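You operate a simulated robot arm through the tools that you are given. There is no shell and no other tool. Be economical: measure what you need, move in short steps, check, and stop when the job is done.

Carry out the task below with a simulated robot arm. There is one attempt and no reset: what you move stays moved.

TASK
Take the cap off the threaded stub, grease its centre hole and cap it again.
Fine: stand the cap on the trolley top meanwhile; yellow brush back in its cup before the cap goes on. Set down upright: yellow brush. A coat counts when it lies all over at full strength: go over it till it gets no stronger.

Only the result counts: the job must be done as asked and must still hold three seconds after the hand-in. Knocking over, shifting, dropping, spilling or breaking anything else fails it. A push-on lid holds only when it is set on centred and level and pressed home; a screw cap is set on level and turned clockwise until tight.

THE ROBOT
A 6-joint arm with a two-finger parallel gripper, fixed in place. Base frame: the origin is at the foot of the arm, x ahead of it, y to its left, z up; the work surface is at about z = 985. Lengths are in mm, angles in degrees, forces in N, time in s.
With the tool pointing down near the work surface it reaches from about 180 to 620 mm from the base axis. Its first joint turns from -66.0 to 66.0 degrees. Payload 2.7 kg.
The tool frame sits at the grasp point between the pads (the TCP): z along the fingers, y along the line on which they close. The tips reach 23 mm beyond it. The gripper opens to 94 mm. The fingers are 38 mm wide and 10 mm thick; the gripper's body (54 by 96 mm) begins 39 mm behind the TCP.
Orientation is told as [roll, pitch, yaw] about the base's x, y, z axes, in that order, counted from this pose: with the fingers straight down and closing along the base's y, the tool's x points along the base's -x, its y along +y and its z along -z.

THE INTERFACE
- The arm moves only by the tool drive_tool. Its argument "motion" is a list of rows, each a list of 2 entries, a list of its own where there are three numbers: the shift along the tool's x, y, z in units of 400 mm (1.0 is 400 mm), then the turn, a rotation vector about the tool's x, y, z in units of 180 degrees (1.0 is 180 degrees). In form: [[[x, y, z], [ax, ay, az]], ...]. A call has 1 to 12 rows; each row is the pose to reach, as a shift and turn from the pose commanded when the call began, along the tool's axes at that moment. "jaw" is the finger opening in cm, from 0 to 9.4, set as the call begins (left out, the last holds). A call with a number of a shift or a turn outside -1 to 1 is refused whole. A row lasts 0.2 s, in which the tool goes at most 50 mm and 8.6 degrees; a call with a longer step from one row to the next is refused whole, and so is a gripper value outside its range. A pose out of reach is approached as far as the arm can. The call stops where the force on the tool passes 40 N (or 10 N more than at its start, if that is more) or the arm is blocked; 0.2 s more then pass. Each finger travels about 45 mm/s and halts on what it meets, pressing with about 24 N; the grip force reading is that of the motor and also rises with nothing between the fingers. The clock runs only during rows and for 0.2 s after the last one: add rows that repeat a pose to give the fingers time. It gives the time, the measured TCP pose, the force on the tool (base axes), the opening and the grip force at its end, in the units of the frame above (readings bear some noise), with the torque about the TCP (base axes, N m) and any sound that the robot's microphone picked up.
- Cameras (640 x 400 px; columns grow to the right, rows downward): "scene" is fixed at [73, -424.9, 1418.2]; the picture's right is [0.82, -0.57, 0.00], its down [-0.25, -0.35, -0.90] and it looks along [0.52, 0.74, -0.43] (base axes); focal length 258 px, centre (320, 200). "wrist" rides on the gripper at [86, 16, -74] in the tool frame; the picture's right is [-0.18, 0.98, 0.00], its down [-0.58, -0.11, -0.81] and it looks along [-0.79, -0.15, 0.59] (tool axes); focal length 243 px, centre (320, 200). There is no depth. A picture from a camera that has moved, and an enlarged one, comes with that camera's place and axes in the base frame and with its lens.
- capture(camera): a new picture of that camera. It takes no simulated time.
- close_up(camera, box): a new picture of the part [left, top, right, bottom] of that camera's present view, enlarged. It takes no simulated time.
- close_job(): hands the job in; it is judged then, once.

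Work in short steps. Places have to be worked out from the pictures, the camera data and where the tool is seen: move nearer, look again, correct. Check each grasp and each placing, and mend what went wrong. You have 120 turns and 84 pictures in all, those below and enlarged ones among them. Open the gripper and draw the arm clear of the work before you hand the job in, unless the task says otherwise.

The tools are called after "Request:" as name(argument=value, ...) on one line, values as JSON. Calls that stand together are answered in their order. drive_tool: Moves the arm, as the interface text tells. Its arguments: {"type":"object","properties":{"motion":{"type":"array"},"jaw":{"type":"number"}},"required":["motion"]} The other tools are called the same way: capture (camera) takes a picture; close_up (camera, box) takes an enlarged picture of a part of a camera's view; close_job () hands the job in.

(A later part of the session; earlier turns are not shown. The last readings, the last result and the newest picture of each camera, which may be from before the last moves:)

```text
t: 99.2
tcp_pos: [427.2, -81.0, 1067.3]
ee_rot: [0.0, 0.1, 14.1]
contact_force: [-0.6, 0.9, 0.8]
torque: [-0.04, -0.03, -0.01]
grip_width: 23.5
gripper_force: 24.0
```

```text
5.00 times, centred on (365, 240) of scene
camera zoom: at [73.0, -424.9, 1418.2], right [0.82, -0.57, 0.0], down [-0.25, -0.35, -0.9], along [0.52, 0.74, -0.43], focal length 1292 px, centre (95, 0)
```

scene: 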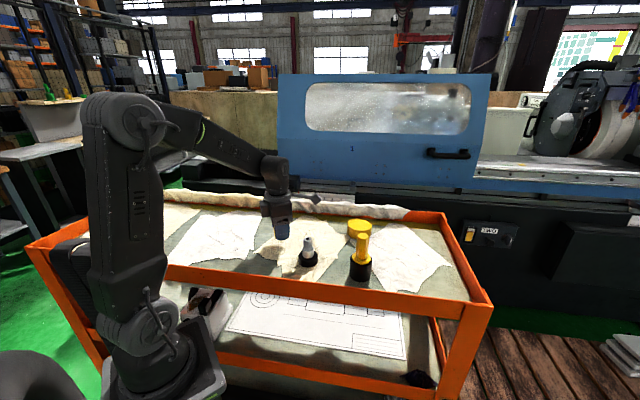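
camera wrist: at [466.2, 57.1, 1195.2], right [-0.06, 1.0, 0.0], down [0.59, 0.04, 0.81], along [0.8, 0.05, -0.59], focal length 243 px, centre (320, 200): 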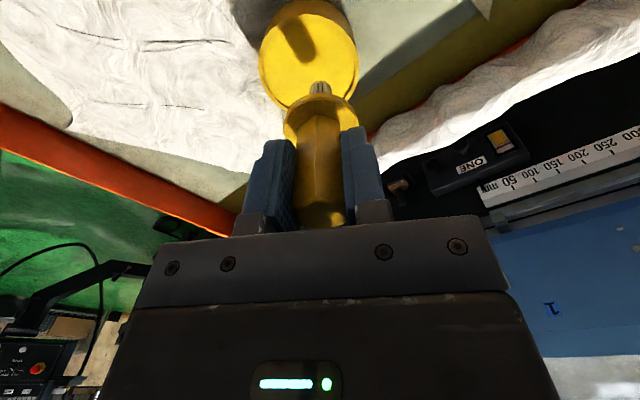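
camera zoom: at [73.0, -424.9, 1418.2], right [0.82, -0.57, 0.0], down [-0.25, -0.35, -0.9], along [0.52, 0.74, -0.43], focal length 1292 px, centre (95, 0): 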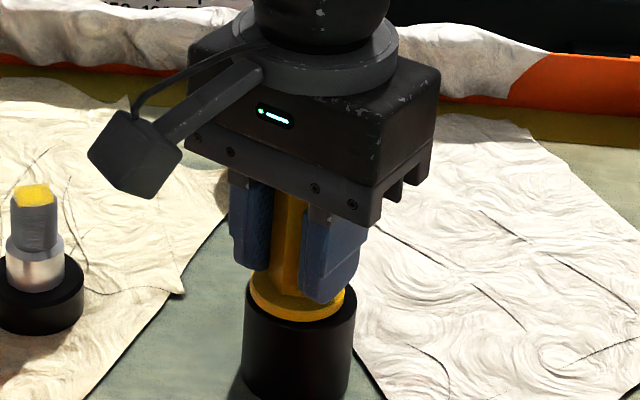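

Nearly seated; one more small step.

Request:
drive_tool(motion=[[[0, 0, 0.002], [0, 0, 0]], [[0, 0, 0.004], [0, 0, 0]]])

```text
t: 99.8
tcp_pos: [426.4, -79.0, 1067.0]
ee_rot: [0.0, -0.2, 14.0]
contact_force: [-0.1, -3.2, 14.2]
torque: [0.05, -0.29, -0.05]
grip_width: 23.8
gripper_force: 24.1
```

Seated (14 N). I release and rise straight up.

Request:
drive_tool(motion=[[[0, 0, -0.002], [0, 0, 0]], [[0, 0, -0.002], [0, 0, 0]], [[0, 0, -0.002], [0, 0, 0]], [[0, 0, -0.05], [0, 0, 0]], [[0, 0, -0.15], [0, 0, 0]], [[0, 0, -0.25], [0, 0, 0]], [[0, 0, -0.25], [0, 0, 0]]], jaw=6.8)

Request:
close_up(camera="scene", box=[270, 195, 430, 290])

```text
t: 101.4
tcp_pos: [425.3, -80.6, 1164.1]
ee_rot: [0.1, 0.0, 14.0]
contact_force: [0.2, -0.1, -0.6]
torque: [-0.03, 0.01, 0.01]
grip_width: 68.0
gripper_force: 0.1
```

```text
4.00 times, centred on (350, 242) of scene
camera zoom: at [73.0, -424.9, 1418.2], right [0.82, -0.57, 0.0], down [-0.25, -0.35, -0.9], along [0.52, 0.74, -0.43], focal length 1034 px, centre (200, 30)
```

zoom: 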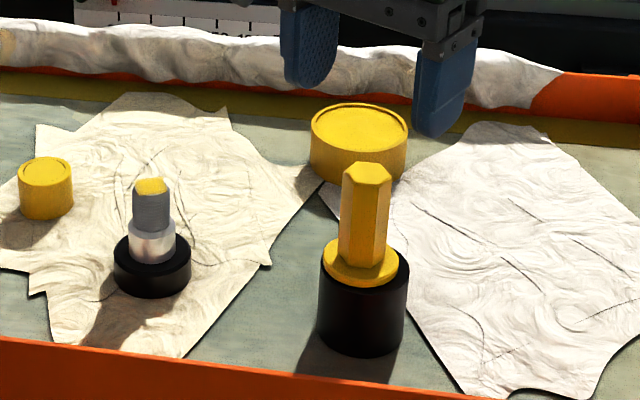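

The brush stands in its cup. Now I fly to above the cap, turning to yaw ~160 on the way so there's room for clockwise turning.

Request:
drive_tool(motion=[[[0.0075, 0.049, 0], [0, 0, -0.045]], [[0.015, 0.098, 0], [0, 0, -0.09]], [[0.0225, 0.147, 0], [0, 0, -0.135]], [[0.03, 0.196, 0], [0, 0, -0.18]], [[0.0375, 0.245, 0], [0, 0, -0.225]], [[0.045, 0.294, 0], [0, 0, -0.27]], [[0.0525, 0.343, 0], [0, 0, -0.315]], [[0.06, 0.392, 0], [0, 0, -0.36]], [[0.0675, 0.441, 0], [0, 0, -0.405]], [[0.075, 0.49, 0], [0, 0, -0.45]], [[0.0825, 0.539, 0], [0, 0, -0.495]], [[0.09, 0.588, 0], [0, 0, -0.54]]])

Request:
drive_tool(motion=[[[0, 0, 0], [0, 0, -0.045]], [[0, 0, 0], [0, 0, -0.09]], [[0, 0, 0], [0, 0, -0.135]], [[0, 0, 0.03], [0, 0, -0.18]], [[0, 0, 0.08], [0, 0, -0.225]], [[0, 0, 0.16], [0, 0, -0.27]], [[0, 0, 0.24], [0, 0, -0.27]], [[0, 0, 0.24], [0, 0, -0.27]]])

Request:
capture(camera="wrist")

```text
t: 104.0
tcp_pos: [335.7, 139.1, 1167.6]
ee_rot: [0.1, 0.1, 111.4]
contact_force: [0.1, 0.6, -0.2]
torque: [0.03, -0.02, 0.03]
grip_width: 68.2
gripper_force: 0.1
```

```text
t: 105.8
tcp_pos: [337.2, 140.5, 1070.8]
ee_rot: [-0.1, 0.0, 160.0]
contact_force: [0.4, -0.2, -0.1]
torque: [0.0, 0.01, 0.0]
grip_width: 68.1
gripper_force: 0.0
```

```text
15 pictures are left
camera wrist: at [412.0, 96.1, 1145.4], right [-0.51, -0.86, 0.0], down [-0.51, 0.3, 0.81], along [-0.69, 0.41, -0.59], focal length 243 px, centre (320, 200)
```

wrist: 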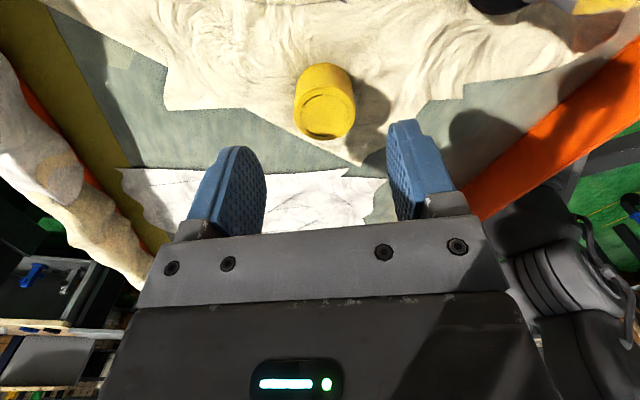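

The cap is between the fingers. I descend to TCP ~1012 and close.

Request:
drive_tool(motion=[[[0, 0, 0.06], [0, 0, 0]], [[0, 0, 0.11], [0, 0, 0]], [[0, 0, 0.138], [0, 0, 0]], [[0, 0, 0.143], [0, 0, 0]], [[0, 0, 0.143], [0, 0, 0]]])

Request:
drive_tool(motion=[[[0, 0, 0], [0, 0, 0]], [[0, 0, 0], [0, 0, 0]], [[0, 0, 0], [0, 0, 0]], [[0, 0, 0], [0, 0, 0]]], jaw=2.5)

```text
t: 107.0
tcp_pos: [335.1, 140.5, 1012.8]
ee_rot: [0.0, 0.0, 159.9]
contact_force: [-0.4, 0.1, -0.1]
torque: [-0.03, -0.01, 0.01]
grip_width: 68.0
gripper_force: 0.1
```

```text
t: 108.0
tcp_pos: [334.8, 139.6, 1012.2]
ee_rot: [0.0, 0.0, 159.8]
contact_force: [0.7, 0.3, 0.0]
torque: [0.0, -0.02, -0.02]
grip_width: 41.3
gripper_force: 23.7
```

Gripped (41.3). I lift and carry it over the stub.

Request:
drive_tool(motion=[[[0, 0, -0.08], [0, 0, 0]], [[0, 0, -0.18], [0, 0, 0]], [[0, 0, -0.235], [0, 0, 0]], [[0.047, 0.078, -0.235], [0, 0, 0]], [[0.094, 0.155, -0.235], [0, 0, 0]], [[0.141, 0.233, -0.235], [0, 0, 0]], [[0.141, 0.233, -0.235], [0, 0, 0]]])

Request:
close_up(camera="scene", box=[285, 210, 330, 270])

Request:
close_up(camera="wrist", box=[220, 40, 420, 220])

```text
t: 109.6
tcp_pos: [355.4, 31.5, 1106.9]
ee_rot: [0.0, 0.0, 160.0]
contact_force: [0.0, -0.4, -0.4]
torque: [0.02, -0.02, 0.01]
grip_width: 41.2
gripper_force: 24.3
```

```text
6.67 times, centred on (308, 240) of scene
camera zoom: at [73.0, -424.9, 1418.2], right [0.82, -0.57, 0.0], down [-0.25, -0.35, -0.9], along [0.52, 0.74, -0.43], focal length 1723 px, centre (403, -67)
```

zoom: 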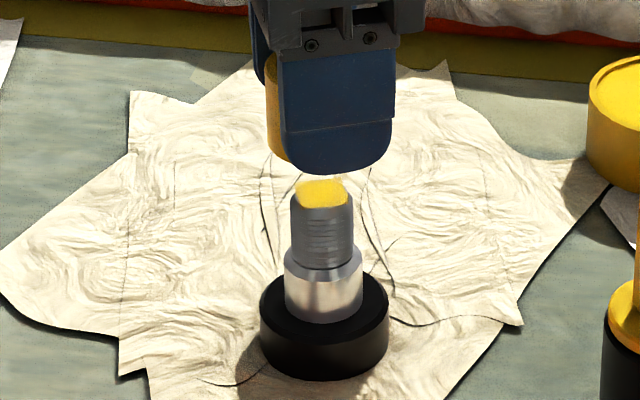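

```text
2.22 times, centred on (320, 130) of wrist
camera zoom: at [431.2, -12.9, 1180.8], right [-0.51, -0.86, 0.0], down [-0.51, 0.3, 0.81], along [-0.69, 0.41, -0.59], focal length 539 px, centre (320, 356)
```

zoom: 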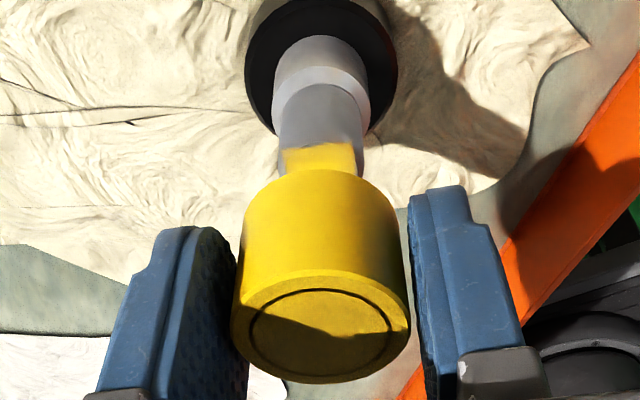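

Alignment is close; I shift about 1.3 mm along tool x and lower over the neck, watching force.

Request:
drive_tool(motion=[[[0.0033, 0, 0.03], [0, 0, 0]], [[0.0033, 0, 0.06], [0, 0, 0]], [[0.0033, 0, 0.075], [0, 0, 0]], [[0.0033, 0, 0.075], [0, 0, 0]]])

Request:
close_up(camera="scene", box=[285, 210, 330, 270])

```text
t: 110.6
tcp_pos: [356.0, 30.5, 1075.9]
ee_rot: [0.1, 0.1, 159.8]
contact_force: [0.0, 0.4, -0.2]
torque: [0.0, 0.0, 0.02]
grip_width: 40.9
gripper_force: 24.3
```

```text
6.67 times, centred on (308, 240) of scene
camera zoom: at [73.0, -424.9, 1418.2], right [0.82, -0.57, 0.0], down [-0.25, -0.35, -0.9], along [0.52, 0.74, -0.43], focal length 1723 px, centre (403, -67)
```

zoom: 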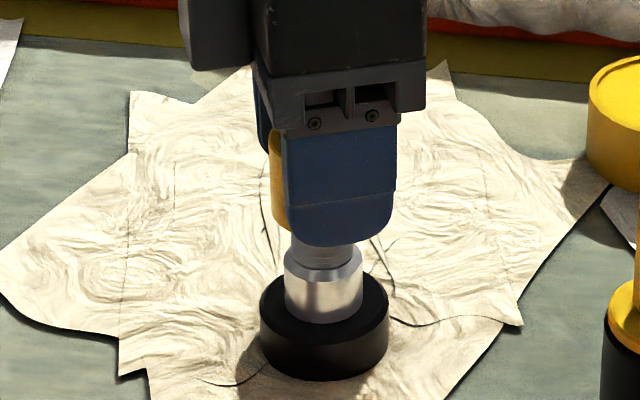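

The cap slides over the neck with no force. I continue down, creeping to contact.

Request:
drive_tool(motion=[[[0, 0, 0.01], [0, 0, 0]], [[0, 0, 0.02], [0, 0, 0]], [[0, 0, 0.025], [0, 0, 0]], [[0, 0, 0.025], [0, 0, 0]]])

Request:
drive_tool(motion=[[[0, 0, 0.004], [0, 0, 0]], [[0, 0, 0.008], [0, 0, 0]], [[0, 0, 0.01], [0, 0, 0]]])

```text
t: 111.6
tcp_pos: [356.5, 31.4, 1066.2]
ee_rot: [0.0, 0.1, 159.7]
contact_force: [0.2, 0.2, -0.5]
torque: [0.0, 0.0, 0.0]
grip_width: 40.9
gripper_force: 23.5
```

```text
t: 112.4
tcp_pos: [357.4, 31.4, 1062.1]
ee_rot: [-0.1, 0.0, 159.8]
contact_force: [-0.4, -0.5, 0.1]
torque: [-0.01, 0.02, -0.02]
grip_width: 41.3
gripper_force: 24.0
```

Request:
drive_tool(motion=[[[0, 0, 0.003], [0, 0, 0]], [[0, 0, 0.006], [0, 0, 0]], [[0, 0, 0.009], [0, 0, 0]]])

```text
t: 113.2
tcp_pos: [357.1, 30.8, 1059.2]
ee_rot: [0.0, -0.1, 159.9]
contact_force: [0.7, -0.1, -0.2]
torque: [0.01, -0.02, -0.01]
grip_width: 41.2
gripper_force: 24.4
```

Request:
drive_tool(motion=[[[0, 0, 0.003], [0, 0, 0]], [[0, 0, 0.006], [0, 0, 0]], [[0, 0, 0.007], [0, 0, 0]]])

```text
t: 114.0
tcp_pos: [357.0, 31.5, 1056.5]
ee_rot: [0.1, 0.0, 159.7]
contact_force: [-1.7, -1.0, 5.8]
torque: [0.0, 0.01, -0.01]
grip_width: 41.5
gripper_force: 24.1
```

Contact at TCP ~1057. I press slightly and turn clockwise 81° with a slight descent.

Request:
drive_tool(motion=[[[0, 0, 0.002], [0, 0, 0]], [[0, 0, 0.0025], [0, 0, 0.045]], [[0, 0, 0.003], [0, 0, 0.09]], [[0, 0, 0.003], [0, 0, 0.135]], [[0, 0, 0.0035], [0, 0, 0.18]], [[0, 0, 0.0035], [0, 0, 0.225]], [[0, 0, 0.004], [0, 0, 0.27]], [[0, 0, 0.004], [0, 0, 0.315]], [[0, 0, 0.0045], [0, 0, 0.36]], [[0, 0, 0.005], [0, 0, 0.405]], [[0, 0, 0.005], [0, 0, 0.45]]])

Request:
close_up(camera="scene", box=[284, 225, 324, 270])

```text
t: 116.4
tcp_pos: [355.8, 32.9, 1055.1]
ee_rot: [0.0, 0.0, 78.7]
contact_force: [0.7, 1.1, 12.3]
torque: [0.01, 0.05, 0.01]
grip_width: 41.3
gripper_force: 24.2
```

```text
8.89 times, centred on (304, 248) of scene
camera zoom: at [72.9, -424.8, 1418.2], right [0.82, -0.57, 0.0], down [-0.25, -0.35, -0.9], along [0.52, 0.74, -0.43], focal length 2297 px, centre (462, -222)
```

zoom: 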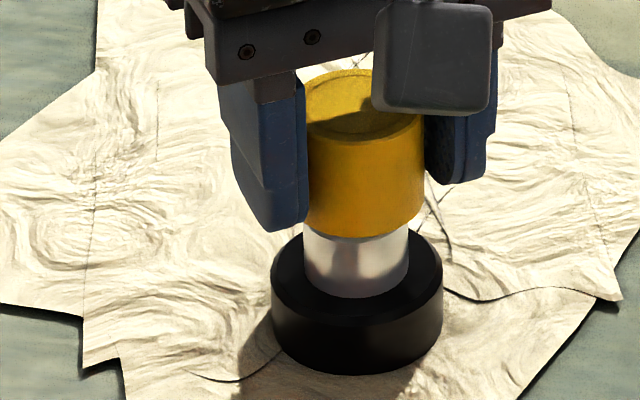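

Level and threading down. I continue clockwise under light press.

Request:
drive_tool(motion=[[[0, 0, 0], [0, 0, 0.045]], [[0, 0, 0.0005], [0, 0, 0.09]], [[0, 0, 0.001], [0, 0, 0.135]], [[0, 0, 0.0013], [0, 0, 0.18]], [[0, 0, 0.0017], [0, 0, 0.225]], [[0, 0, 0.002], [0, 0, 0.27]], [[0, 0, 0.0023], [0, 0, 0.315]], [[0, 0, 0.0027], [0, 0, 0.36]], [[0, 0, 0.003], [0, 0, 0.405]], [[0, 0, 0.003], [0, 0, 0.45]]])

Request:
drive_tool(motion=[[[0, 0, 0], [0, 0, 0.045]], [[0, 0, 0.0005], [0, 0, 0.09]], [[0, 0, 0.001], [0, 0, 0.135]], [[0, 0, 0.0013], [0, 0, 0.18]], [[0, 0, 0.0017], [0, 0, 0.225]], [[0, 0, 0.002], [0, 0, 0.27]], [[0, 0, 0.0023], [0, 0, 0.315]], [[0, 0, 0.0027], [0, 0, 0.36]], [[0, 0, 0.003], [0, 0, 0.405]], [[0, 0, 0.003], [0, 0, 0.45]]])

```text
t: 118.6
tcp_pos: [357.3, 30.8, 1054.3]
ee_rot: [0.0, 0.0, -2.3]
contact_force: [1.1, 0.7, 0.1]
torque: [-0.02, 0.04, 0.01]
grip_width: 41.1
gripper_force: 24.1
```

```text
t: 120.8
tcp_pos: [356.9, 31.6, 1050.3]
ee_rot: [0.0, 0.0, -83.3]
contact_force: [-1.8, -1.6, 12.1]
torque: [-0.01, 0.0, 0.02]
grip_width: 41.1
gripper_force: 23.6
```

Still threading. I continue another 57° clockwise, watching torque.

Request:
drive_tool(motion=[[[0, 0, 0], [0, 0, 0.045]], [[0, 0, 0.0005], [0, 0, 0.09]], [[0, 0, 0.001], [0, 0, 0.135]], [[0, 0, 0.0013], [0, 0, 0.18]], [[0, 0, 0.0017], [0, 0, 0.225]], [[0, 0, 0.002], [0, 0, 0.27]], [[0, 0, 0.0023], [0, 0, 0.315]]])

Request:
close_up(camera="scene", box=[284, 225, 324, 270])

```text
t: 122.4
tcp_pos: [356.6, 31.8, 1052.1]
ee_rot: [0.0, 0.0, -140.0]
contact_force: [1.2, -0.2, 4.0]
torque: [0.0, 0.03, -0.01]
grip_width: 41.2
gripper_force: 24.8
```

```text
8.89 times, centred on (304, 248) of scene
camera zoom: at [72.9, -424.9, 1418.2], right [0.82, -0.57, 0.0], down [-0.25, -0.35, -0.9], along [0.52, 0.74, -0.43], focal length 2297 px, centre (462, -222)
```

zoom: 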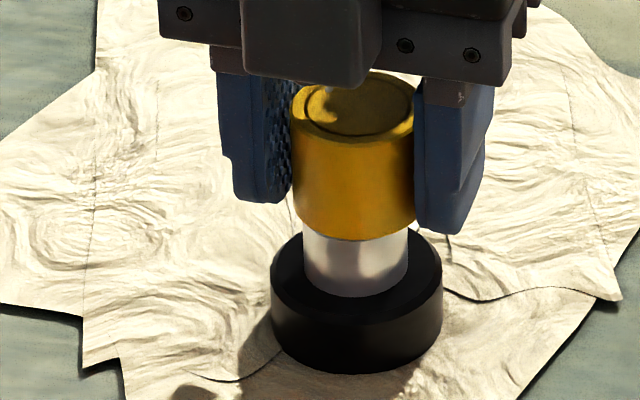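

Nearly down (gap ~55 px vs ~53 originally). I open, unwind counter-clockwise with open jaws, and regrip to tighten.

Request:
drive_tool(motion=[[[0, 0, 0], [0, 0, 0]], [[0, 0, 0], [0, 0, 0]], [[0, 0, 0], [0, 0, 0]], [[0, 0, 0], [0, 0, -0.045]], [[0, 0, 0], [0, 0, -0.09]], [[0, 0, 0], [0, 0, -0.135]], [[0, 0, 0], [0, 0, -0.18]], [[0, 0, 0], [0, 0, -0.225]], [[0, 0, 0], [0, 0, -0.27]], [[0, 0, 0], [0, 0, -0.315]], [[0, 0, 0], [0, 0, -0.36]], [[0, 0, 0], [0, 0, -0.405]]], jaw=6.8)

Request:
drive_tool(motion=[[[0, 0, 0], [0, 0, -0.047]], [[0, 0, 0], [0, 0, -0.094]], [[0, 0, 0], [0, 0, -0.141]], [[0, 0, 0], [0, 0, -0.188]], [[0, 0, 0], [0, 0, -0.235]], [[0, 0, 0], [0, 0, -0.282]], [[0, 0, 0], [0, 0, -0.329]], [[0, 0, 0], [0, 0, -0.376]], [[0, 0, 0], [0, 0, -0.423]], [[0, 0, 0], [0, 0, -0.47]], [[0, 0, 0], [0, 0, -0.517]], [[0, 0, 0], [0, 0, -0.564]]])

Request:
drive_tool(motion=[[[0, 0, 0], [0, 0, -0.047]], [[0, 0, 0], [0, 0, -0.094]], [[0, 0, 0], [0, 0, -0.141]], [[0, 0, 0], [0, 0, -0.188]], [[0, 0, 0], [0, 0, -0.235]], [[0, 0, 0], [0, 0, -0.282]], [[0, 0, 0], [0, 0, -0.329]], [[0, 0, 0], [0, 0, -0.376]], [[0, 0, 0], [0, 0, -0.423]], [[0, 0, 0], [0, 0, -0.47]], [[0, 0, 0], [0, 0, -0.517]], [[0, 0, 0], [0, 0, -0.564]]])

Request:
drive_tool(motion=[[[0, 0, 0], [0, 0, 0]], [[0, 0, 0], [0, 0, 0]], [[0, 0, 0], [0, 0, 0]], [[0, 0, 0], [0, 0, 0]]], jaw=2.5)

```text
t: 125.0
tcp_pos: [356.9, 30.6, 1051.4]
ee_rot: [-0.1, 0.0, -66.8]
contact_force: [-0.8, -0.6, 0.8]
torque: [-0.04, 0.05, 0.0]
grip_width: 68.2
gripper_force: 0.0
```

```text
t: 127.6
tcp_pos: [355.9, 31.6, 1051.2]
ee_rot: [0.0, 0.1, 34.7]
contact_force: [0.4, 0.7, 0.7]
torque: [-0.03, 0.02, 0.01]
grip_width: 68.1
gripper_force: 0.1
```

```text
t: 130.2
tcp_pos: [356.6, 31.4, 1050.5]
ee_rot: [-0.1, 0.0, 136.3]
contact_force: [0.7, 0.6, 0.0]
torque: [0.02, -0.01, 0.0]
grip_width: 68.0
gripper_force: 0.1
```

```text
t: 131.2
tcp_pos: [357.1, 32.2, 1050.9]
ee_rot: [0.0, 0.0, 136.2]
contact_force: [0.6, 0.3, 1.1]
torque: [0.0, 0.02, 0.01]
grip_width: 41.2
gripper_force: 24.4
```

Regripped at yaw 136. I press about 15–20 N and turn clockwise.

Request:
drive_tool(motion=[[[0, 0, 0.005], [0, 0, 0]], [[0, 0, 0.005], [0, 0, 0.045]], [[0, 0, 0.0055], [0, 0, 0.09]], [[0, 0, 0.0055], [0, 0, 0.135]], [[0, 0, 0.006], [0, 0, 0.18]], [[0, 0, 0.006], [0, 0, 0.225]], [[0, 0, 0.0065], [0, 0, 0.27]], [[0, 0, 0.007], [0, 0, 0.315]], [[0, 0, 0.0075], [0, 0, 0.36]]])

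Request:
drive_tool(motion=[[[0, 0, 0.001], [0, 0, 0.045]], [[0, 0, 0.0015], [0, 0, 0.09]], [[0, 0, 0.002], [0, 0, 0.135]], [[0, 0, 0.0025], [0, 0, 0.18]], [[0, 0, 0.003], [0, 0, 0.225]], [[0, 0, 0.0035], [0, 0, 0.27]], [[0, 0, 0.004], [0, 0, 0.315]], [[0, 0, 0.0045], [0, 0, 0.36]]])

```text
t: 133.2
tcp_pos: [356.4, 31.4, 1048.5]
ee_rot: [0.1, -0.1, 71.1]
contact_force: [1.1, 0.0, 14.5]
torque: [-0.03, 0.04, 0.02]
grip_width: 41.3
gripper_force: 23.7
```

```text
t: 135.0
tcp_pos: [357.4, 31.0, 1046.2]
ee_rot: [0.1, -0.1, 6.4]
contact_force: [0.8, 0.0, 13.3]
torque: [0.02, 0.03, 0.01]
grip_width: 41.2
gripper_force: 24.4
```

Still no torque rise; I check the gap.

Request:
close_up(camera="scene", box=[284, 225, 324, 270])

Request:
drive_tool(motion=[[[0, 0, 0.001], [0, 0, 0.045]], [[0, 0, 0.0015], [0, 0, 0.09]], [[0, 0, 0.002], [0, 0, 0.135]], [[0, 0, 0.0025], [0, 0, 0.18]], [[0, 0, 0.003], [0, 0, 0.225]], [[0, 0, 0.0035], [0, 0, 0.27]], [[0, 0, 0.004], [0, 0, 0.315]], [[0, 0, 0.0045], [0, 0, 0.36]], [[0, 0, 0.0045], [0, 0, 0.405]], [[0, 0, 0.0045], [0, 0, 0.45]]])

```text
8.89 times, centred on (304, 248) of scene
camera zoom: at [72.8, -424.9, 1418.2], right [0.82, -0.57, 0.0], down [-0.25, -0.35, -0.9], along [0.52, 0.74, -0.43], focal length 2297 px, centre (462, -222)
```

zoom: 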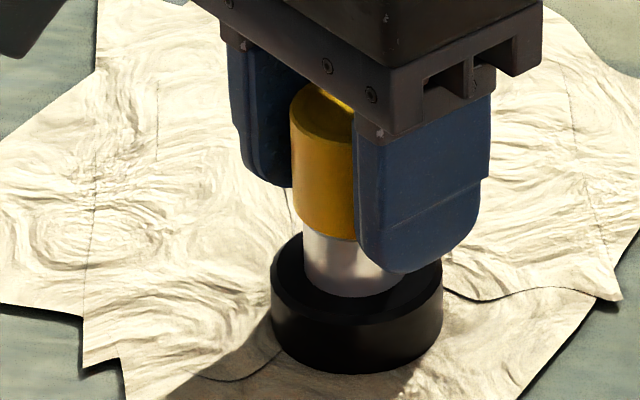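

```text
t: 137.2
tcp_pos: [356.4, 30.9, 1044.8]
ee_rot: [-0.1, 0.1, -74.7]
contact_force: [-1.9, 0.1, 10.8]
torque: [0.0, -0.03, 0.03]
grip_width: 41.0
gripper_force: 23.8
```

The cap rim now sits flush with the collar. I press harder (~25 N) and give a final clockwise tightening to confirm it stops.

Request:
drive_tool(motion=[[[0, 0, 0.005], [0, 0, 0]], [[0, 0, 0.006], [0, 0, 0.03]], [[0, 0, 0.008], [0, 0, 0.06]], [[0, 0, 0.01], [0, 0, 0.09]]])

Request:
drive_tool(motion=[[[0, 0, 0.002], [0, 0, 0.03]], [[0, 0, 0.004], [0, 0, 0.06]], [[0, 0, 0.006], [0, 0, 0.09]], [[0, 0, 0.008], [0, 0, 0.12]]])

Request:
close_up(camera="wrist", box=[220, 40, 420, 240])

```text
t: 138.2
tcp_pos: [357.4, 31.2, 1041.4]
ee_rot: [0.4, 0.0, -90.8]
contact_force: [-3.4, -4.0, 35.0]
torque: [0.14, 0.13, 0.0]
grip_width: 41.1
gripper_force: 24.2
```

```text
t: 138.9
tcp_pos: [358.0, 32.4, 1042.5]
ee_rot: [0.4, 0.2, -102.6]
contact_force: [-3.5, 0.1, 6.8]
torque: [-0.01, 0.11, -0.02]
grip_width: 41.1
gripper_force: 24.1
stopped in row 3: the force on the tool passed its limit at 47 N (the readings are from after the stop); the commanded pose is now the measured one
```

```text
2.00 times, centred on (320, 140) of wrist
camera zoom: at [391.9, 112.7, 1117.8], right [0.92, -0.39, 0.01], down [-0.24, -0.54, 0.8], along [-0.31, -0.74, -0.59], focal length 485 px, centre (320, 320)
```

zoom: 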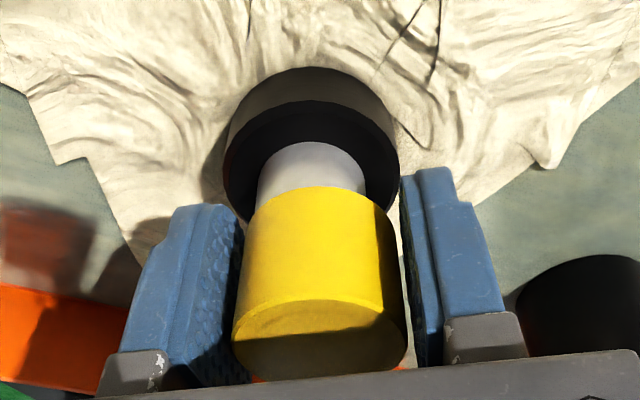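

Cap is level and flush with the collar. One more clockwise pass at light press to be sure it's tight.

Request:
drive_tool(motion=[[[0, 0, 0.001], [0, 0, 0.045]], [[0, 0, 0.0015], [0, 0, 0.09]], [[0, 0, 0.002], [0, 0, 0.135]], [[0, 0, 0.002], [0, 0, 0.18]], [[0, 0, 0.002], [0, 0, 0.225]]])

Request:
close_up(camera="scene", box=[260, 190, 420, 290])

```text
t: 140.1
tcp_pos: [358.6, 31.8, 1041.9]
ee_rot: [0.3, 0.5, -143.2]
contact_force: [-3.4, -2.8, 28.8]
torque: [0.12, 0.14, 0.04]
grip_width: 41.1
gripper_force: 24.2
```

```text
4.00 times, centred on (340, 240) of scene
camera zoom: at [72.5, -425.0, 1418.2], right [0.82, -0.57, 0.0], down [-0.25, -0.35, -0.9], along [0.52, 0.74, -0.43], focal length 1034 px, centre (240, 40)
```

zoom: 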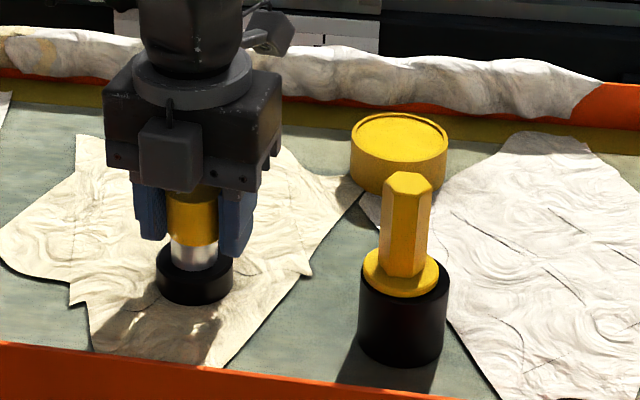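

Cap on. The stub is ~5 mm off its original spot, so I unload the press and drag it back (−4, +3).

Request:
drive_tool(motion=[[[0, 0, -0.007], [0, 0, 0]], [[-0.001, -0.004, -0.007], [0, 0, 0]], [[-0.0025, -0.008, -0.007], [0, 0, 0]], [[-0.0038, -0.0116, -0.007], [0, 0, 0]], [[-0.0038, -0.0116, -0.007], [0, 0, 0]]])

Request:
drive_tool(motion=[[[0, 0, 0], [0, 0, 0]], [[0, 0, 0], [0, 0, 0]], [[0, 0, 0], [0, 0, 0]], [[0, 0, -0.05], [0, 0, 0]], [[0, 0, -0.15], [0, 0, 0]], [[0, 0, -0.25], [0, 0, 0]], [[0, 0, -0.35], [0, 0, 0]], [[0, 0, -0.35], [0, 0, 0]]], jaw=7.5)

Request:
close_up(camera="scene", box=[260, 190, 420, 290])

```text
t: 141.3
tcp_pos: [353.8, 34.3, 1043.1]
ee_rot: [0.2, 0.2, -143.2]
contact_force: [1.9, -0.3, -0.8]
torque: [-0.02, 0.02, -0.01]
grip_width: 41.0
gripper_force: 24.1
```

```text
t: 143.1
tcp_pos: [353.9, 36.2, 1184.3]
ee_rot: [0.2, 0.2, -143.1]
contact_force: [0.4, -0.6, 0.5]
torque: [-0.01, 0.01, -0.01]
grip_width: 75.2
gripper_force: 0.1
```

```text
4.00 times, centred on (340, 240) of scene
camera zoom: at [73.0, -424.9, 1418.2], right [0.82, -0.57, 0.0], down [-0.25, -0.35, -0.9], along [0.52, 0.74, -0.43], focal length 1034 px, centre (240, 40)
```

zoom: 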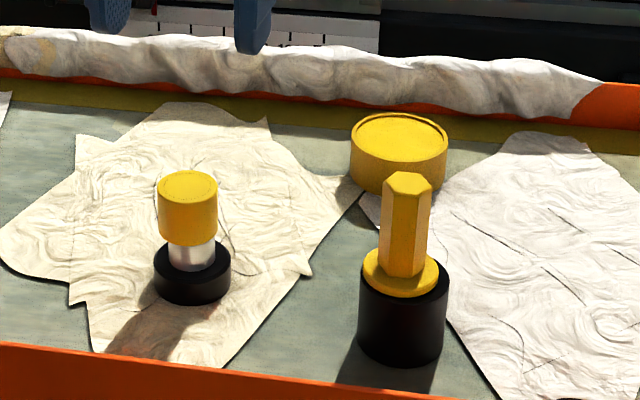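

The cap seems slightly off-axis relative to the base; I zoom in.

Request:
close_up(camera="scene", box=[290, 228, 325, 268])

```text
10.00 times, centred on (308, 248) of scene
camera zoom: at [73.0, -424.9, 1418.2], right [0.82, -0.57, 0.0], down [-0.25, -0.35, -0.9], along [0.52, 0.74, -0.43], focal length 2584 px, centre (445, -280)
```

zoom: 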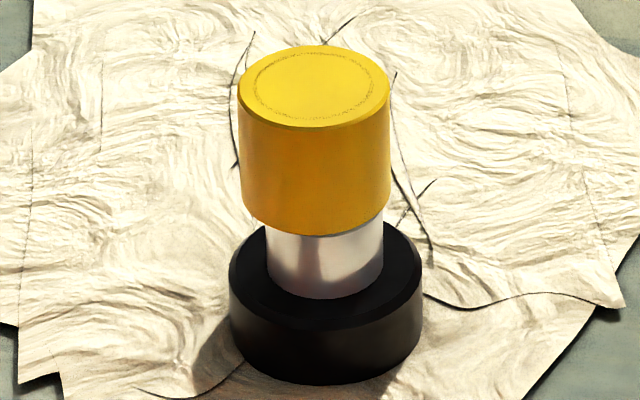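

The cap is upright but ~2.5 mm off-axis, so it is not actually threaded tight. I unwind the wrist up here to about yaw +160 first, then regrip and redo it centred.

Request:
drive_tool(motion=[[[0, 0, 0], [0, 0, -0.047]], [[0, 0, 0], [0, 0, -0.094]], [[0, 0, 0], [0, 0, -0.141]], [[0, 0, 0], [0, 0, -0.188]], [[0, 0, 0], [0, 0, -0.235]], [[0, 0, 0], [0, 0, -0.282]], [[0, 0, 0], [0, 0, -0.329]], [[0, 0, 0], [0, 0, -0.376]], [[0, 0, 0], [0, 0, -0.423]], [[0, 0, 0], [0, 0, -0.47]], [[0, 0, 0], [0, 0, -0.517]], [[0, 0, 0], [0, 0, -0.564]]])

Request:
drive_tool(motion=[[[0, 0, 0], [0, 0, -0.047]], [[0, 0, 0], [0, 0, -0.094]], [[0, 0, 0], [0, 0, -0.141]], [[0, 0, 0], [0, 0, -0.188]], [[0, 0, 0], [0, 0, -0.235]], [[0, 0, 0], [0, 0, -0.282]], [[0, 0, 0], [0, 0, -0.329]], [[0, 0, 0], [0, 0, -0.376]], [[0, 0, 0], [0, 0, -0.423]], [[0, 0, 0], [0, 0, -0.47]], [[0, 0, 0], [0, 0, -0.517]], [[0, 0, 0], [0, 0, -0.564]]])

Request:
drive_tool(motion=[[[0, 0, 0], [0, 0, -0.047]], [[0, 0, 0], [0, 0, -0.094]], [[0, 0, 0], [0, 0, -0.141]], [[0, 0, 0], [0, 0, -0.188]], [[0, 0, 0], [0, 0, -0.235]], [[0, 0, 0], [0, 0, -0.282]], [[0, 0, 0], [0, 0, -0.329]], [[0, 0, 0], [0, 0, -0.376]], [[0, 0, 0], [0, 0, -0.423]], [[0, 0, 0], [0, 0, -0.47]], [[0, 0, 0], [0, 0, -0.517]], [[0, 0, 0], [0, 0, -0.55]]])

```text
t: 145.7
tcp_pos: [353.7, 34.3, 1184.8]
ee_rot: [0.2, -0.2, -41.5]
contact_force: [0.1, 0.5, 0.8]
torque: [0.01, -0.02, -0.04]
grip_width: 74.9
gripper_force: 0.0
```

```text
t: 148.3
tcp_pos: [352.9, 33.4, 1183.3]
ee_rot: [-0.3, -0.2, 60.1]
contact_force: [-0.7, 0.7, 0.4]
torque: [-0.01, 0.02, 0.0]
grip_width: 75.0
gripper_force: 0.0
```

```text
t: 150.9
tcp_pos: [353.7, 34.4, 1182.7]
ee_rot: [-0.1, 0.3, 159.1]
contact_force: [0.3, 0.1, -0.2]
torque: [0.0, -0.01, 0.05]
grip_width: 75.1
gripper_force: 0.0
```

Correcting a ~0.3° tilt on the way, I descend to TCP ~1055 and grip the cap.

Request:
drive_tool(motion=[[[0, 0, 0.1], [0.0011, 0.0014, 0]], [[0, 0, 0.2], [0.0011, 0.0014, 0]], [[0, 0, 0.29], [0.0011, 0.0014, 0]], [[0, 0, 0.321], [0.0011, 0.0014, 0]], [[0, 0, 0.321], [0.0011, 0.0014, 0]]])

Request:
drive_tool(motion=[[[0, 0, 0], [0, 0, 0]], [[0, 0, 0], [0, 0, 0]], [[0, 0, 0], [0, 0, 0]], [[0, 0, 0], [0, 0, 0]]], jaw=3.0)

Request:
drive_tool(motion=[[[0, 0, -0.004], [0, 0, 0]], [[0, 0, -0.008], [0, 0, 0]], [[0, 0, -0.008], [0, 0, 0]]])

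```text
t: 152.1
tcp_pos: [353.7, 36.3, 1053.6]
ee_rot: [-0.3, 0.5, 158.9]
contact_force: [0.2, 0.2, -0.2]
torque: [-0.03, -0.02, 0.0]
grip_width: 75.0
gripper_force: 0.0
```

```text
t: 153.1
tcp_pos: [351.6, 35.0, 1054.4]
ee_rot: [-0.3, 0.5, 158.8]
contact_force: [-0.3, 0.6, 0.3]
torque: [-0.01, 0.01, -0.02]
grip_width: 41.2
gripper_force: 24.0
```

```text
t: 153.9
tcp_pos: [354.1, 33.6, 1058.0]
ee_rot: [-0.3, 0.5, 158.9]
contact_force: [-0.2, 0.1, -1.1]
torque: [0.0, 0.01, -0.03]
grip_width: 41.2
gripper_force: 23.8
```

My tilt correction had the wrong sign; I undo it now while lifting another 10 mm (Fz −1 N says only the cap lifts), then look.

Request:
drive_tool(motion=[[[0, 0, -0.012], [-0.0017, -0.0028, 0]], [[0, 0, -0.025], [-0.0017, -0.0028, 0]], [[0, 0, -0.025], [-0.0017, -0.0028, 0]]])

Request:
close_up(camera="scene", box=[290, 228, 325, 268])

```text
t: 154.7
tcp_pos: [354.6, 34.0, 1068.0]
ee_rot: [0.0, 0.0, 159.0]
contact_force: [-0.2, 0.4, -0.2]
torque: [0.01, 0.01, 0.0]
grip_width: 41.0
gripper_force: 23.5
```

```text
10.00 times, centred on (308, 248) of scene
camera zoom: at [73.0, -424.9, 1418.2], right [0.82, -0.57, 0.0], down [-0.25, -0.35, -0.9], along [0.52, 0.74, -0.43], focal length 2584 px, centre (445, -280)
```

zoom: 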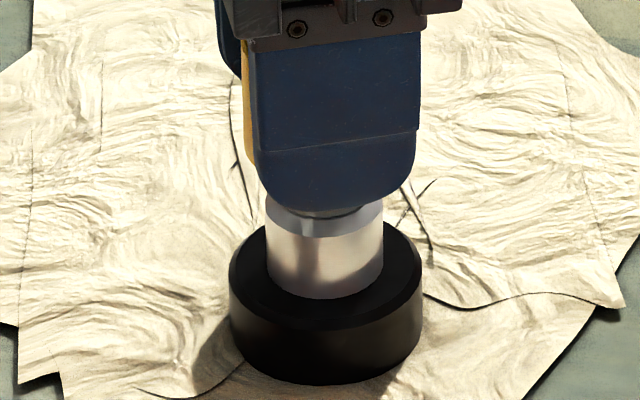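

The cap lifts free—it never engaged, since it was set ~1.5 mm off-axis. I use one wrist view for the other lateral direction.

Request:
close_up(camera="wrist", box=[240, 40, 400, 220])

```text
2.22 times, centred on (320, 130) of wrist
camera zoom: at [429.2, -11.3, 1143.4], right [-0.52, -0.85, 0.0], down [-0.5, 0.31, 0.81], along [-0.69, 0.42, -0.59], focal length 539 px, centre (320, 356)
```

zoom: 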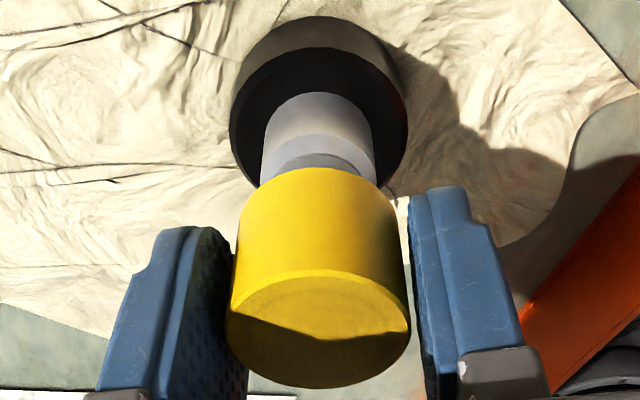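

Lateral alignment is exact in the wrist view; the remaining error is ~2.0 mm along (0.85, −0.52). I shift by that, lower to contact.

Request:
drive_tool(motion=[[[0.005, 0.0009, 0], [0, 0, 0]], [[0.005, 0.0009, 0.01], [0, 0, 0]], [[0.005, 0.0009, 0.02], [0, 0, 0]], [[0.005, 0.0009, 0.028], [0, 0, 0]], [[0.005, 0.0009, 0.028], [0, 0, 0]]])

Request:
drive_tool(motion=[[[0, 0, 0.0025], [0, 0, 0]], [[0, 0, 0.005], [0, 0, 0]]])

```text
t: 155.9
tcp_pos: [355.6, 34.0, 1057.6]
ee_rot: [0.0, 0.0, 158.9]
contact_force: [0.0, -0.4, -0.1]
torque: [-0.02, 0.0, 0.0]
grip_width: 41.1
gripper_force: 23.9
```

```text
t: 156.5
tcp_pos: [355.6, 31.9, 1054.9]
ee_rot: [0.0, 0.1, 158.9]
contact_force: [0.0, -1.1, -1.2]
torque: [-0.04, 0.03, 0.02]
grip_width: 41.0
gripper_force: 24.0
```

Request:
drive_tool(motion=[[[0, 0, 0.002], [0, 0, 0]], [[0, 0, 0.004], [0, 0, 0]]])

```text
t: 157.1
tcp_pos: [355.7, 33.6, 1054.0]
ee_rot: [0.0, 0.0, 159.0]
contact_force: [0.0, 0.4, 0.3]
torque: [-0.01, -0.01, 0.01]
grip_width: 41.3
gripper_force: 24.3
```

Request:
drive_tool(motion=[[[0, 0, 0.002], [0, 0, 0]], [[0, 0, 0.004], [0, 0, 0]]])

```text
t: 157.7
tcp_pos: [355.5, 32.5, 1053.8]
ee_rot: [-0.1, 0.2, 158.9]
contact_force: [-1.8, -1.3, 16.2]
torque: [0.01, -0.08, 0.03]
grip_width: 41.1
gripper_force: 24.0
```

Contact at 16 N. Turn clockwise 90° holding this press.

Request:
drive_tool(motion=[[[0, 0, 0], [0, 0, 0.045]], [[0, 0, 0], [0, 0, 0.09]], [[0, 0, 0], [0, 0, 0.135]], [[0, 0, 0], [0, 0, 0.18]], [[0, 0, 0], [0, 0, 0.225]], [[0, 0, 0], [0, 0, 0.27]], [[0, 0, 0], [0, 0, 0.315]], [[0, 0, 0], [0, 0, 0.36]], [[0, 0, 0], [0, 0, 0.405]], [[0, 0, 0], [0, 0, 0.45]], [[0, 0, 0], [0, 0, 0.495]]])

```text
t: 160.1
tcp_pos: [355.3, 32.4, 1053.0]
ee_rot: [0.1, -0.1, 69.7]
contact_force: [1.1, 0.2, 2.2]
torque: [-0.02, 0.01, -0.01]
grip_width: 41.4
gripper_force: 23.7
```

Fz fell to 2 N, i.e. the cap is drawing down. Continue 90° with ~1.5 mm descent.

Request:
drive_tool(motion=[[[0, 0, 0.001], [0, 0, 0.045]], [[0, 0, 0.0015], [0, 0, 0.09]], [[0, 0, 0.002], [0, 0, 0.135]], [[0, 0, 0.0022], [0, 0, 0.18]], [[0, 0, 0.0025], [0, 0, 0.225]], [[0, 0, 0.0028], [0, 0, 0.27]], [[0, 0, 0.003], [0, 0, 0.315]], [[0, 0, 0.0032], [0, 0, 0.36]], [[0, 0, 0.0034], [0, 0, 0.405]], [[0, 0, 0.0036], [0, 0, 0.45]], [[0, 0, 0.0038], [0, 0, 0.495]]])

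Request:
drive_tool(motion=[[[0, 0, 0.0005], [0, 0, 0.045]], [[0, 0, 0.0008], [0, 0, 0.09]], [[0, 0, 0.001], [0, 0, 0.135]], [[0, 0, 0.0012], [0, 0, 0.18]], [[0, 0, 0.0015], [0, 0, 0.225]], [[0, 0, 0.0018], [0, 0, 0.27]], [[0, 0, 0.002], [0, 0, 0.315]], [[0, 0, 0.0022], [0, 0, 0.36]], [[0, 0, 0.0024], [0, 0, 0.405]], [[0, 0, 0.0025], [0, 0, 0.45]]])

```text
t: 162.5
tcp_pos: [355.9, 33.1, 1050.5]
ee_rot: [0.1, 0.0, -19.4]
contact_force: [0.8, -1.1, 15.3]
torque: [0.02, 0.02, 0.04]
grip_width: 41.1
gripper_force: 23.9
```

```text
t: 164.7
tcp_pos: [356.1, 31.2, 1049.4]
ee_rot: [0.1, 0.0, -100.5]
contact_force: [3.2, 0.8, 14.9]
torque: [-0.02, 0.01, 0.04]
grip_width: 41.2
gripper_force: 23.5
```

Engagement test: lift ~5 mm gently and read Fz (stub weight versus only cap).

Request:
drive_tool(motion=[[[0, 0, -0.004], [0, 0, 0]], [[0, 0, -0.008], [0, 0, 0]], [[0, 0, -0.0125], [0, 0, 0]], [[0, 0, -0.0125], [0, 0, 0]], [[0, 0, -0.0125], [0, 0, 0]]])

```text
t: 165.9
tcp_pos: [354.6, 33.2, 1054.7]
ee_rot: [0.0, -0.1, -100.2]
contact_force: [0.3, 0.0, 0.4]
torque: [0.0, -0.03, 0.01]
grip_width: 41.1
gripper_force: 24.6
```

Fz shows no stub weight. I spend one picture to see whether the stub came up or the cap is free, and how it is aligned.

Request:
close_up(camera="scene", box=[290, 228, 325, 268])

```text
10.00 times, centred on (308, 248) of scene
camera zoom: at [73.0, -424.9, 1418.2], right [0.82, -0.57, 0.0], down [-0.25, -0.35, -0.9], along [0.52, 0.74, -0.43], focal length 2584 px, centre (445, -280)
```

zoom: 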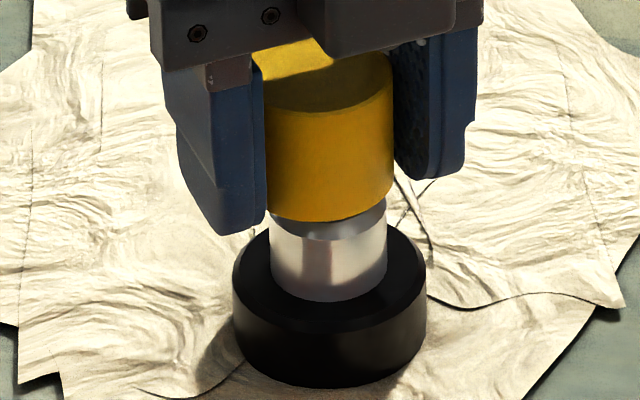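

The cap is free and about 1.5 mm off: it sat eccentric in the grip, so it orbits as I turn. I shift the TCP onto the stub axis (+0.9, −1.2), lower, release, unwind to yaw ~165 and regrip, which centres the cap in the other direction too.

Request:
drive_tool(motion=[[[-0.0026, 0.0027, 0], [0, 0, 0]], [[-0.0026, 0.0027, 0.004], [0, 0, 0]], [[-0.0026, 0.0027, 0.009], [0, 0, 0]], [[-0.0026, 0.0027, 0.009], [0, 0, 0]]])

Request:
drive_tool(motion=[[[0, 0, 0], [0, 0, 0]], [[0, 0, 0], [0, 0, 0]], [[0, 0, 0], [0, 0, 0]], [[0, 0, 0], [0, 0, -0.045]], [[0, 0, 0], [0, 0, -0.09]], [[0, 0, 0], [0, 0, -0.135]], [[0, 0, 0], [0, 0, -0.18]], [[0, 0, 0], [0, 0, -0.225]], [[0, 0, 0], [0, 0, -0.27]], [[0, 0, 0], [0, 0, -0.315]], [[0, 0, 0], [0, 0, -0.36]], [[0, 0, 0], [0, 0, -0.405]]], jaw=6.5)

Request:
drive_tool(motion=[[[0, 0, 0], [0, 0, -0.047]], [[0, 0, 0], [0, 0, -0.094]], [[0, 0, 0], [0, 0, -0.095]]])

Request:
drive_tool(motion=[[[0, 0, 0], [0, 0, 0]], [[0, 0, 0], [0, 0, 0]], [[0, 0, 0], [0, 0, 0]], [[0, 0, 0], [0, 0, 0]]], jaw=3.5)

```text
t: 166.9
tcp_pos: [356.5, 31.6, 1052.7]
ee_rot: [0.0, 0.0, -100.2]
contact_force: [0.0, -0.2, -0.7]
torque: [-0.01, 0.0, 0.02]
grip_width: 41.4
gripper_force: 24.2
```

```text
t: 169.5
tcp_pos: [355.5, 30.8, 1051.1]
ee_rot: [0.0, 0.1, -27.3]
contact_force: [0.4, 0.0, -0.2]
torque: [0.03, 0.01, -0.01]
grip_width: 65.1
gripper_force: 0.1
```

```text
t: 170.3
tcp_pos: [355.7, 31.4, 1050.8]
ee_rot: [0.0, 0.0, -10.1]
contact_force: [-0.2, -0.6, 0.3]
torque: [-0.01, -0.01, 0.02]
grip_width: 64.6
gripper_force: 0.1
```

```text
t: 171.3
tcp_pos: [356.2, 31.8, 1050.8]
ee_rot: [0.0, -0.1, -10.2]
contact_force: [0.2, -0.3, 0.6]
torque: [-0.02, 0.0, 0.01]
grip_width: 41.1
gripper_force: 24.0
```

Cap is now centred in both directions. I open and unwind further to yaw ~165 for maximum clockwise range, then regrip.

Request:
drive_tool(motion=[[[0, 0, 0], [0, 0, 0]], [[0, 0, 0], [0, 0, 0]], [[0, 0, 0], [0, 0, -0.045]], [[0, 0, 0], [0, 0, -0.09]], [[0, 0, 0], [0, 0, -0.135]], [[0, 0, 0], [0, 0, -0.18]], [[0, 0, 0], [0, 0, -0.225]], [[0, 0, 0], [0, 0, -0.27]], [[0, 0, 0], [0, 0, -0.315]], [[0, 0, 0], [0, 0, -0.36]], [[0, 0, 0], [0, 0, -0.405]], [[0, 0, 0], [0, 0, -0.45]]], jaw=6.5)

Request:
drive_tool(motion=[[[0, 0, 0], [0, 0, -0.047]], [[0, 0, 0], [0, 0, -0.094]], [[0, 0, 0], [0, 0, -0.141]], [[0, 0, 0], [0, 0, -0.188]], [[0, 0, 0], [0, 0, -0.235]], [[0, 0, 0], [0, 0, -0.282]], [[0, 0, 0], [0, 0, -0.329]], [[0, 0, 0], [0, 0, -0.376]], [[0, 0, 0], [0, 0, -0.423]], [[0, 0, 0], [0, 0, -0.47]], [[0, 0, 0], [0, 0, -0.515]]])

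Request:
drive_tool(motion=[[[0, 0, 0], [0, 0, 0]], [[0, 0, 0], [0, 0, 0]], [[0, 0, 0], [0, 0, 0]], [[0, 0, 0.003], [0, 0, 0]], [[0, 0, 0.003], [0, 0, 0]]], jaw=3.0)

```text
t: 173.9
tcp_pos: [358.1, 31.7, 1050.6]
ee_rot: [0.0, 0.0, 70.9]
contact_force: [-0.3, 1.0, 0.6]
torque: [-0.04, 0.02, 0.0]
grip_width: 64.9
gripper_force: 0.0
```

```text
t: 176.3
tcp_pos: [356.8, 32.1, 1050.2]
ee_rot: [0.0, -0.1, 163.7]
contact_force: [0.1, -0.2, 0.4]
torque: [0.0, 0.01, 0.01]
grip_width: 65.2
gripper_force: 0.0
```

```text
t: 177.5
tcp_pos: [357.3, 32.2, 1050.2]
ee_rot: [0.0, 0.2, 163.4]
contact_force: [-3.7, 1.1, 13.7]
torque: [0.03, 0.01, 0.01]
grip_width: 41.3
gripper_force: 23.8
```

Gripped, pressing 14 N. Turn clockwise 90° at constant command and read Fz.

Request:
drive_tool(motion=[[[0, 0, 0], [0, 0, 0.045]], [[0, 0, 0], [0, 0, 0.09]], [[0, 0, 0], [0, 0, 0.135]], [[0, 0, 0], [0, 0, 0.18]], [[0, 0, 0], [0, 0, 0.225]], [[0, 0, 0], [0, 0, 0.27]], [[0, 0, 0], [0, 0, 0.315]], [[0, 0, 0], [0, 0, 0.36]], [[0, 0, 0], [0, 0, 0.405]], [[0, 0, 0], [0, 0, 0.45]], [[0, 0, 0], [0, 0, 0.495]]])

Request:
drive_tool(motion=[[[0, 0, 0.0015], [0, 0, 0.045]], [[0, 0, 0.002], [0, 0, 0.09]], [[0, 0, 0.0025], [0, 0, 0.135]], [[0, 0, 0.0025], [0, 0, 0.18]], [[0, 0, 0.0025], [0, 0, 0.225]], [[0, 0, 0.0025], [0, 0, 0.27]], [[0, 0, 0.0025], [0, 0, 0.315]], [[0, 0, 0.0025], [0, 0, 0.36]], [[0, 0, 0.0025], [0, 0, 0.405]], [[0, 0, 0.0025], [0, 0, 0.45]], [[0, 0, 0.0025], [0, 0, 0.495]]])

Request:
drive_tool(motion=[[[0, 0, 0.0015], [0, 0, 0.045]], [[0, 0, 0.002], [0, 0, 0.09]], [[0, 0, 0.0025], [0, 0, 0.135]], [[0, 0, 0.0025], [0, 0, 0.18]], [[0, 0, 0.0025], [0, 0, 0.225]], [[0, 0, 0.0025], [0, 0, 0.27]], [[0, 0, 0.0025], [0, 0, 0.315]], [[0, 0, 0.0025], [0, 0, 0.36]], [[0, 0, 0.0025], [0, 0, 0.405]]])

```text
t: 179.9
tcp_pos: [355.5, 32.0, 1050.2]
ee_rot: [0.0, 0.0, 74.2]
contact_force: [-2.2, -0.3, 5.6]
torque: [-0.03, 0.0, 0.0]
grip_width: 41.1
gripper_force: 23.9
```

```text
t: 182.3
tcp_pos: [356.2, 32.7, 1048.8]
ee_rot: [0.0, -0.1, -14.8]
contact_force: [-1.5, 0.6, 14.4]
torque: [-0.01, 0.01, 0.05]
grip_width: 41.4
gripper_force: 23.6
```

```text
t: 184.3
tcp_pos: [357.0, 31.6, 1047.2]
ee_rot: [-0.1, 0.0, -87.8]
contact_force: [-1.0, -0.4, -0.1]
torque: [0.0, 0.0, 0.0]
grip_width: 41.3
gripper_force: 23.7
```

Fz dropped to 0 despite the descent—the cap is pulling down. Another 57° clockwise, then a lift test.

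Request:
drive_tool(motion=[[[0, 0, 0.0015], [0, 0, 0.045]], [[0, 0, 0.002], [0, 0, 0.09]], [[0, 0, 0.003], [0, 0, 0.135]], [[0, 0, 0.003], [0, 0, 0.18]], [[0, 0, 0.003], [0, 0, 0.225]], [[0, 0, 0.003], [0, 0, 0.27]], [[0, 0, 0.003], [0, 0, 0.315]]])

Request:
drive_tool(motion=[[[0, 0, -0.003], [0, 0, 0]], [[0, 0, -0.006], [0, 0, 0]], [[0, 0, -0.009], [0, 0, 0]], [[0, 0, -0.009], [0, 0, 0]]])

```text
t: 185.9
tcp_pos: [356.6, 31.3, 1048.3]
ee_rot: [0.1, 0.2, -144.5]
contact_force: [0.4, -1.6, 16.0]
torque: [0.03, 0.02, 0.0]
grip_width: 41.3
gripper_force: 24.0
```

```text
t: 186.9
tcp_pos: [356.4, 31.9, 1050.7]
ee_rot: [0.1, 0.0, -144.3]
contact_force: [0.5, -0.1, -0.2]
torque: [0.01, -0.02, 0.04]
grip_width: 41.4
gripper_force: 24.2
```

Request:
drive_tool(motion=[[[0, 0, -0.004], [0, 0, 0]], [[0, 0, -0.007], [0, 0, 0]], [[0, 0, -0.007], [0, 0, 0]]])

Request:
close_up(camera="scene", box=[290, 228, 325, 268])

```text
t: 187.7
tcp_pos: [356.3, 30.0, 1053.4]
ee_rot: [-0.1, 0.0, -144.4]
contact_force: [0.5, -0.3, -0.9]
torque: [0.01, 0.0, 0.02]
grip_width: 41.2
gripper_force: 23.8
```

```text
10.00 times, centred on (308, 248) of scene
camera zoom: at [73.0, -424.9, 1418.2], right [0.82, -0.57, 0.0], down [-0.25, -0.35, -0.9], along [0.52, 0.74, -0.43], focal length 2584 px, centre (445, -280)
```

zoom: 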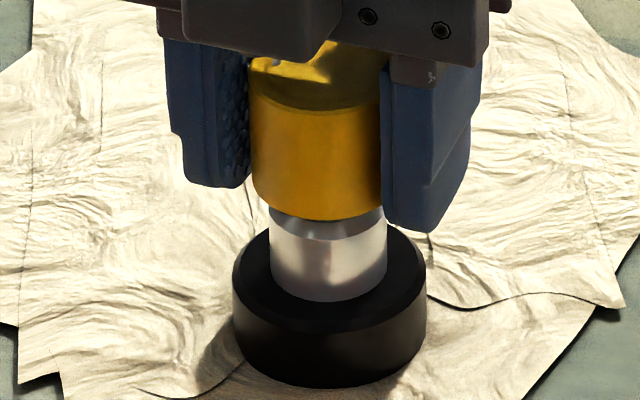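

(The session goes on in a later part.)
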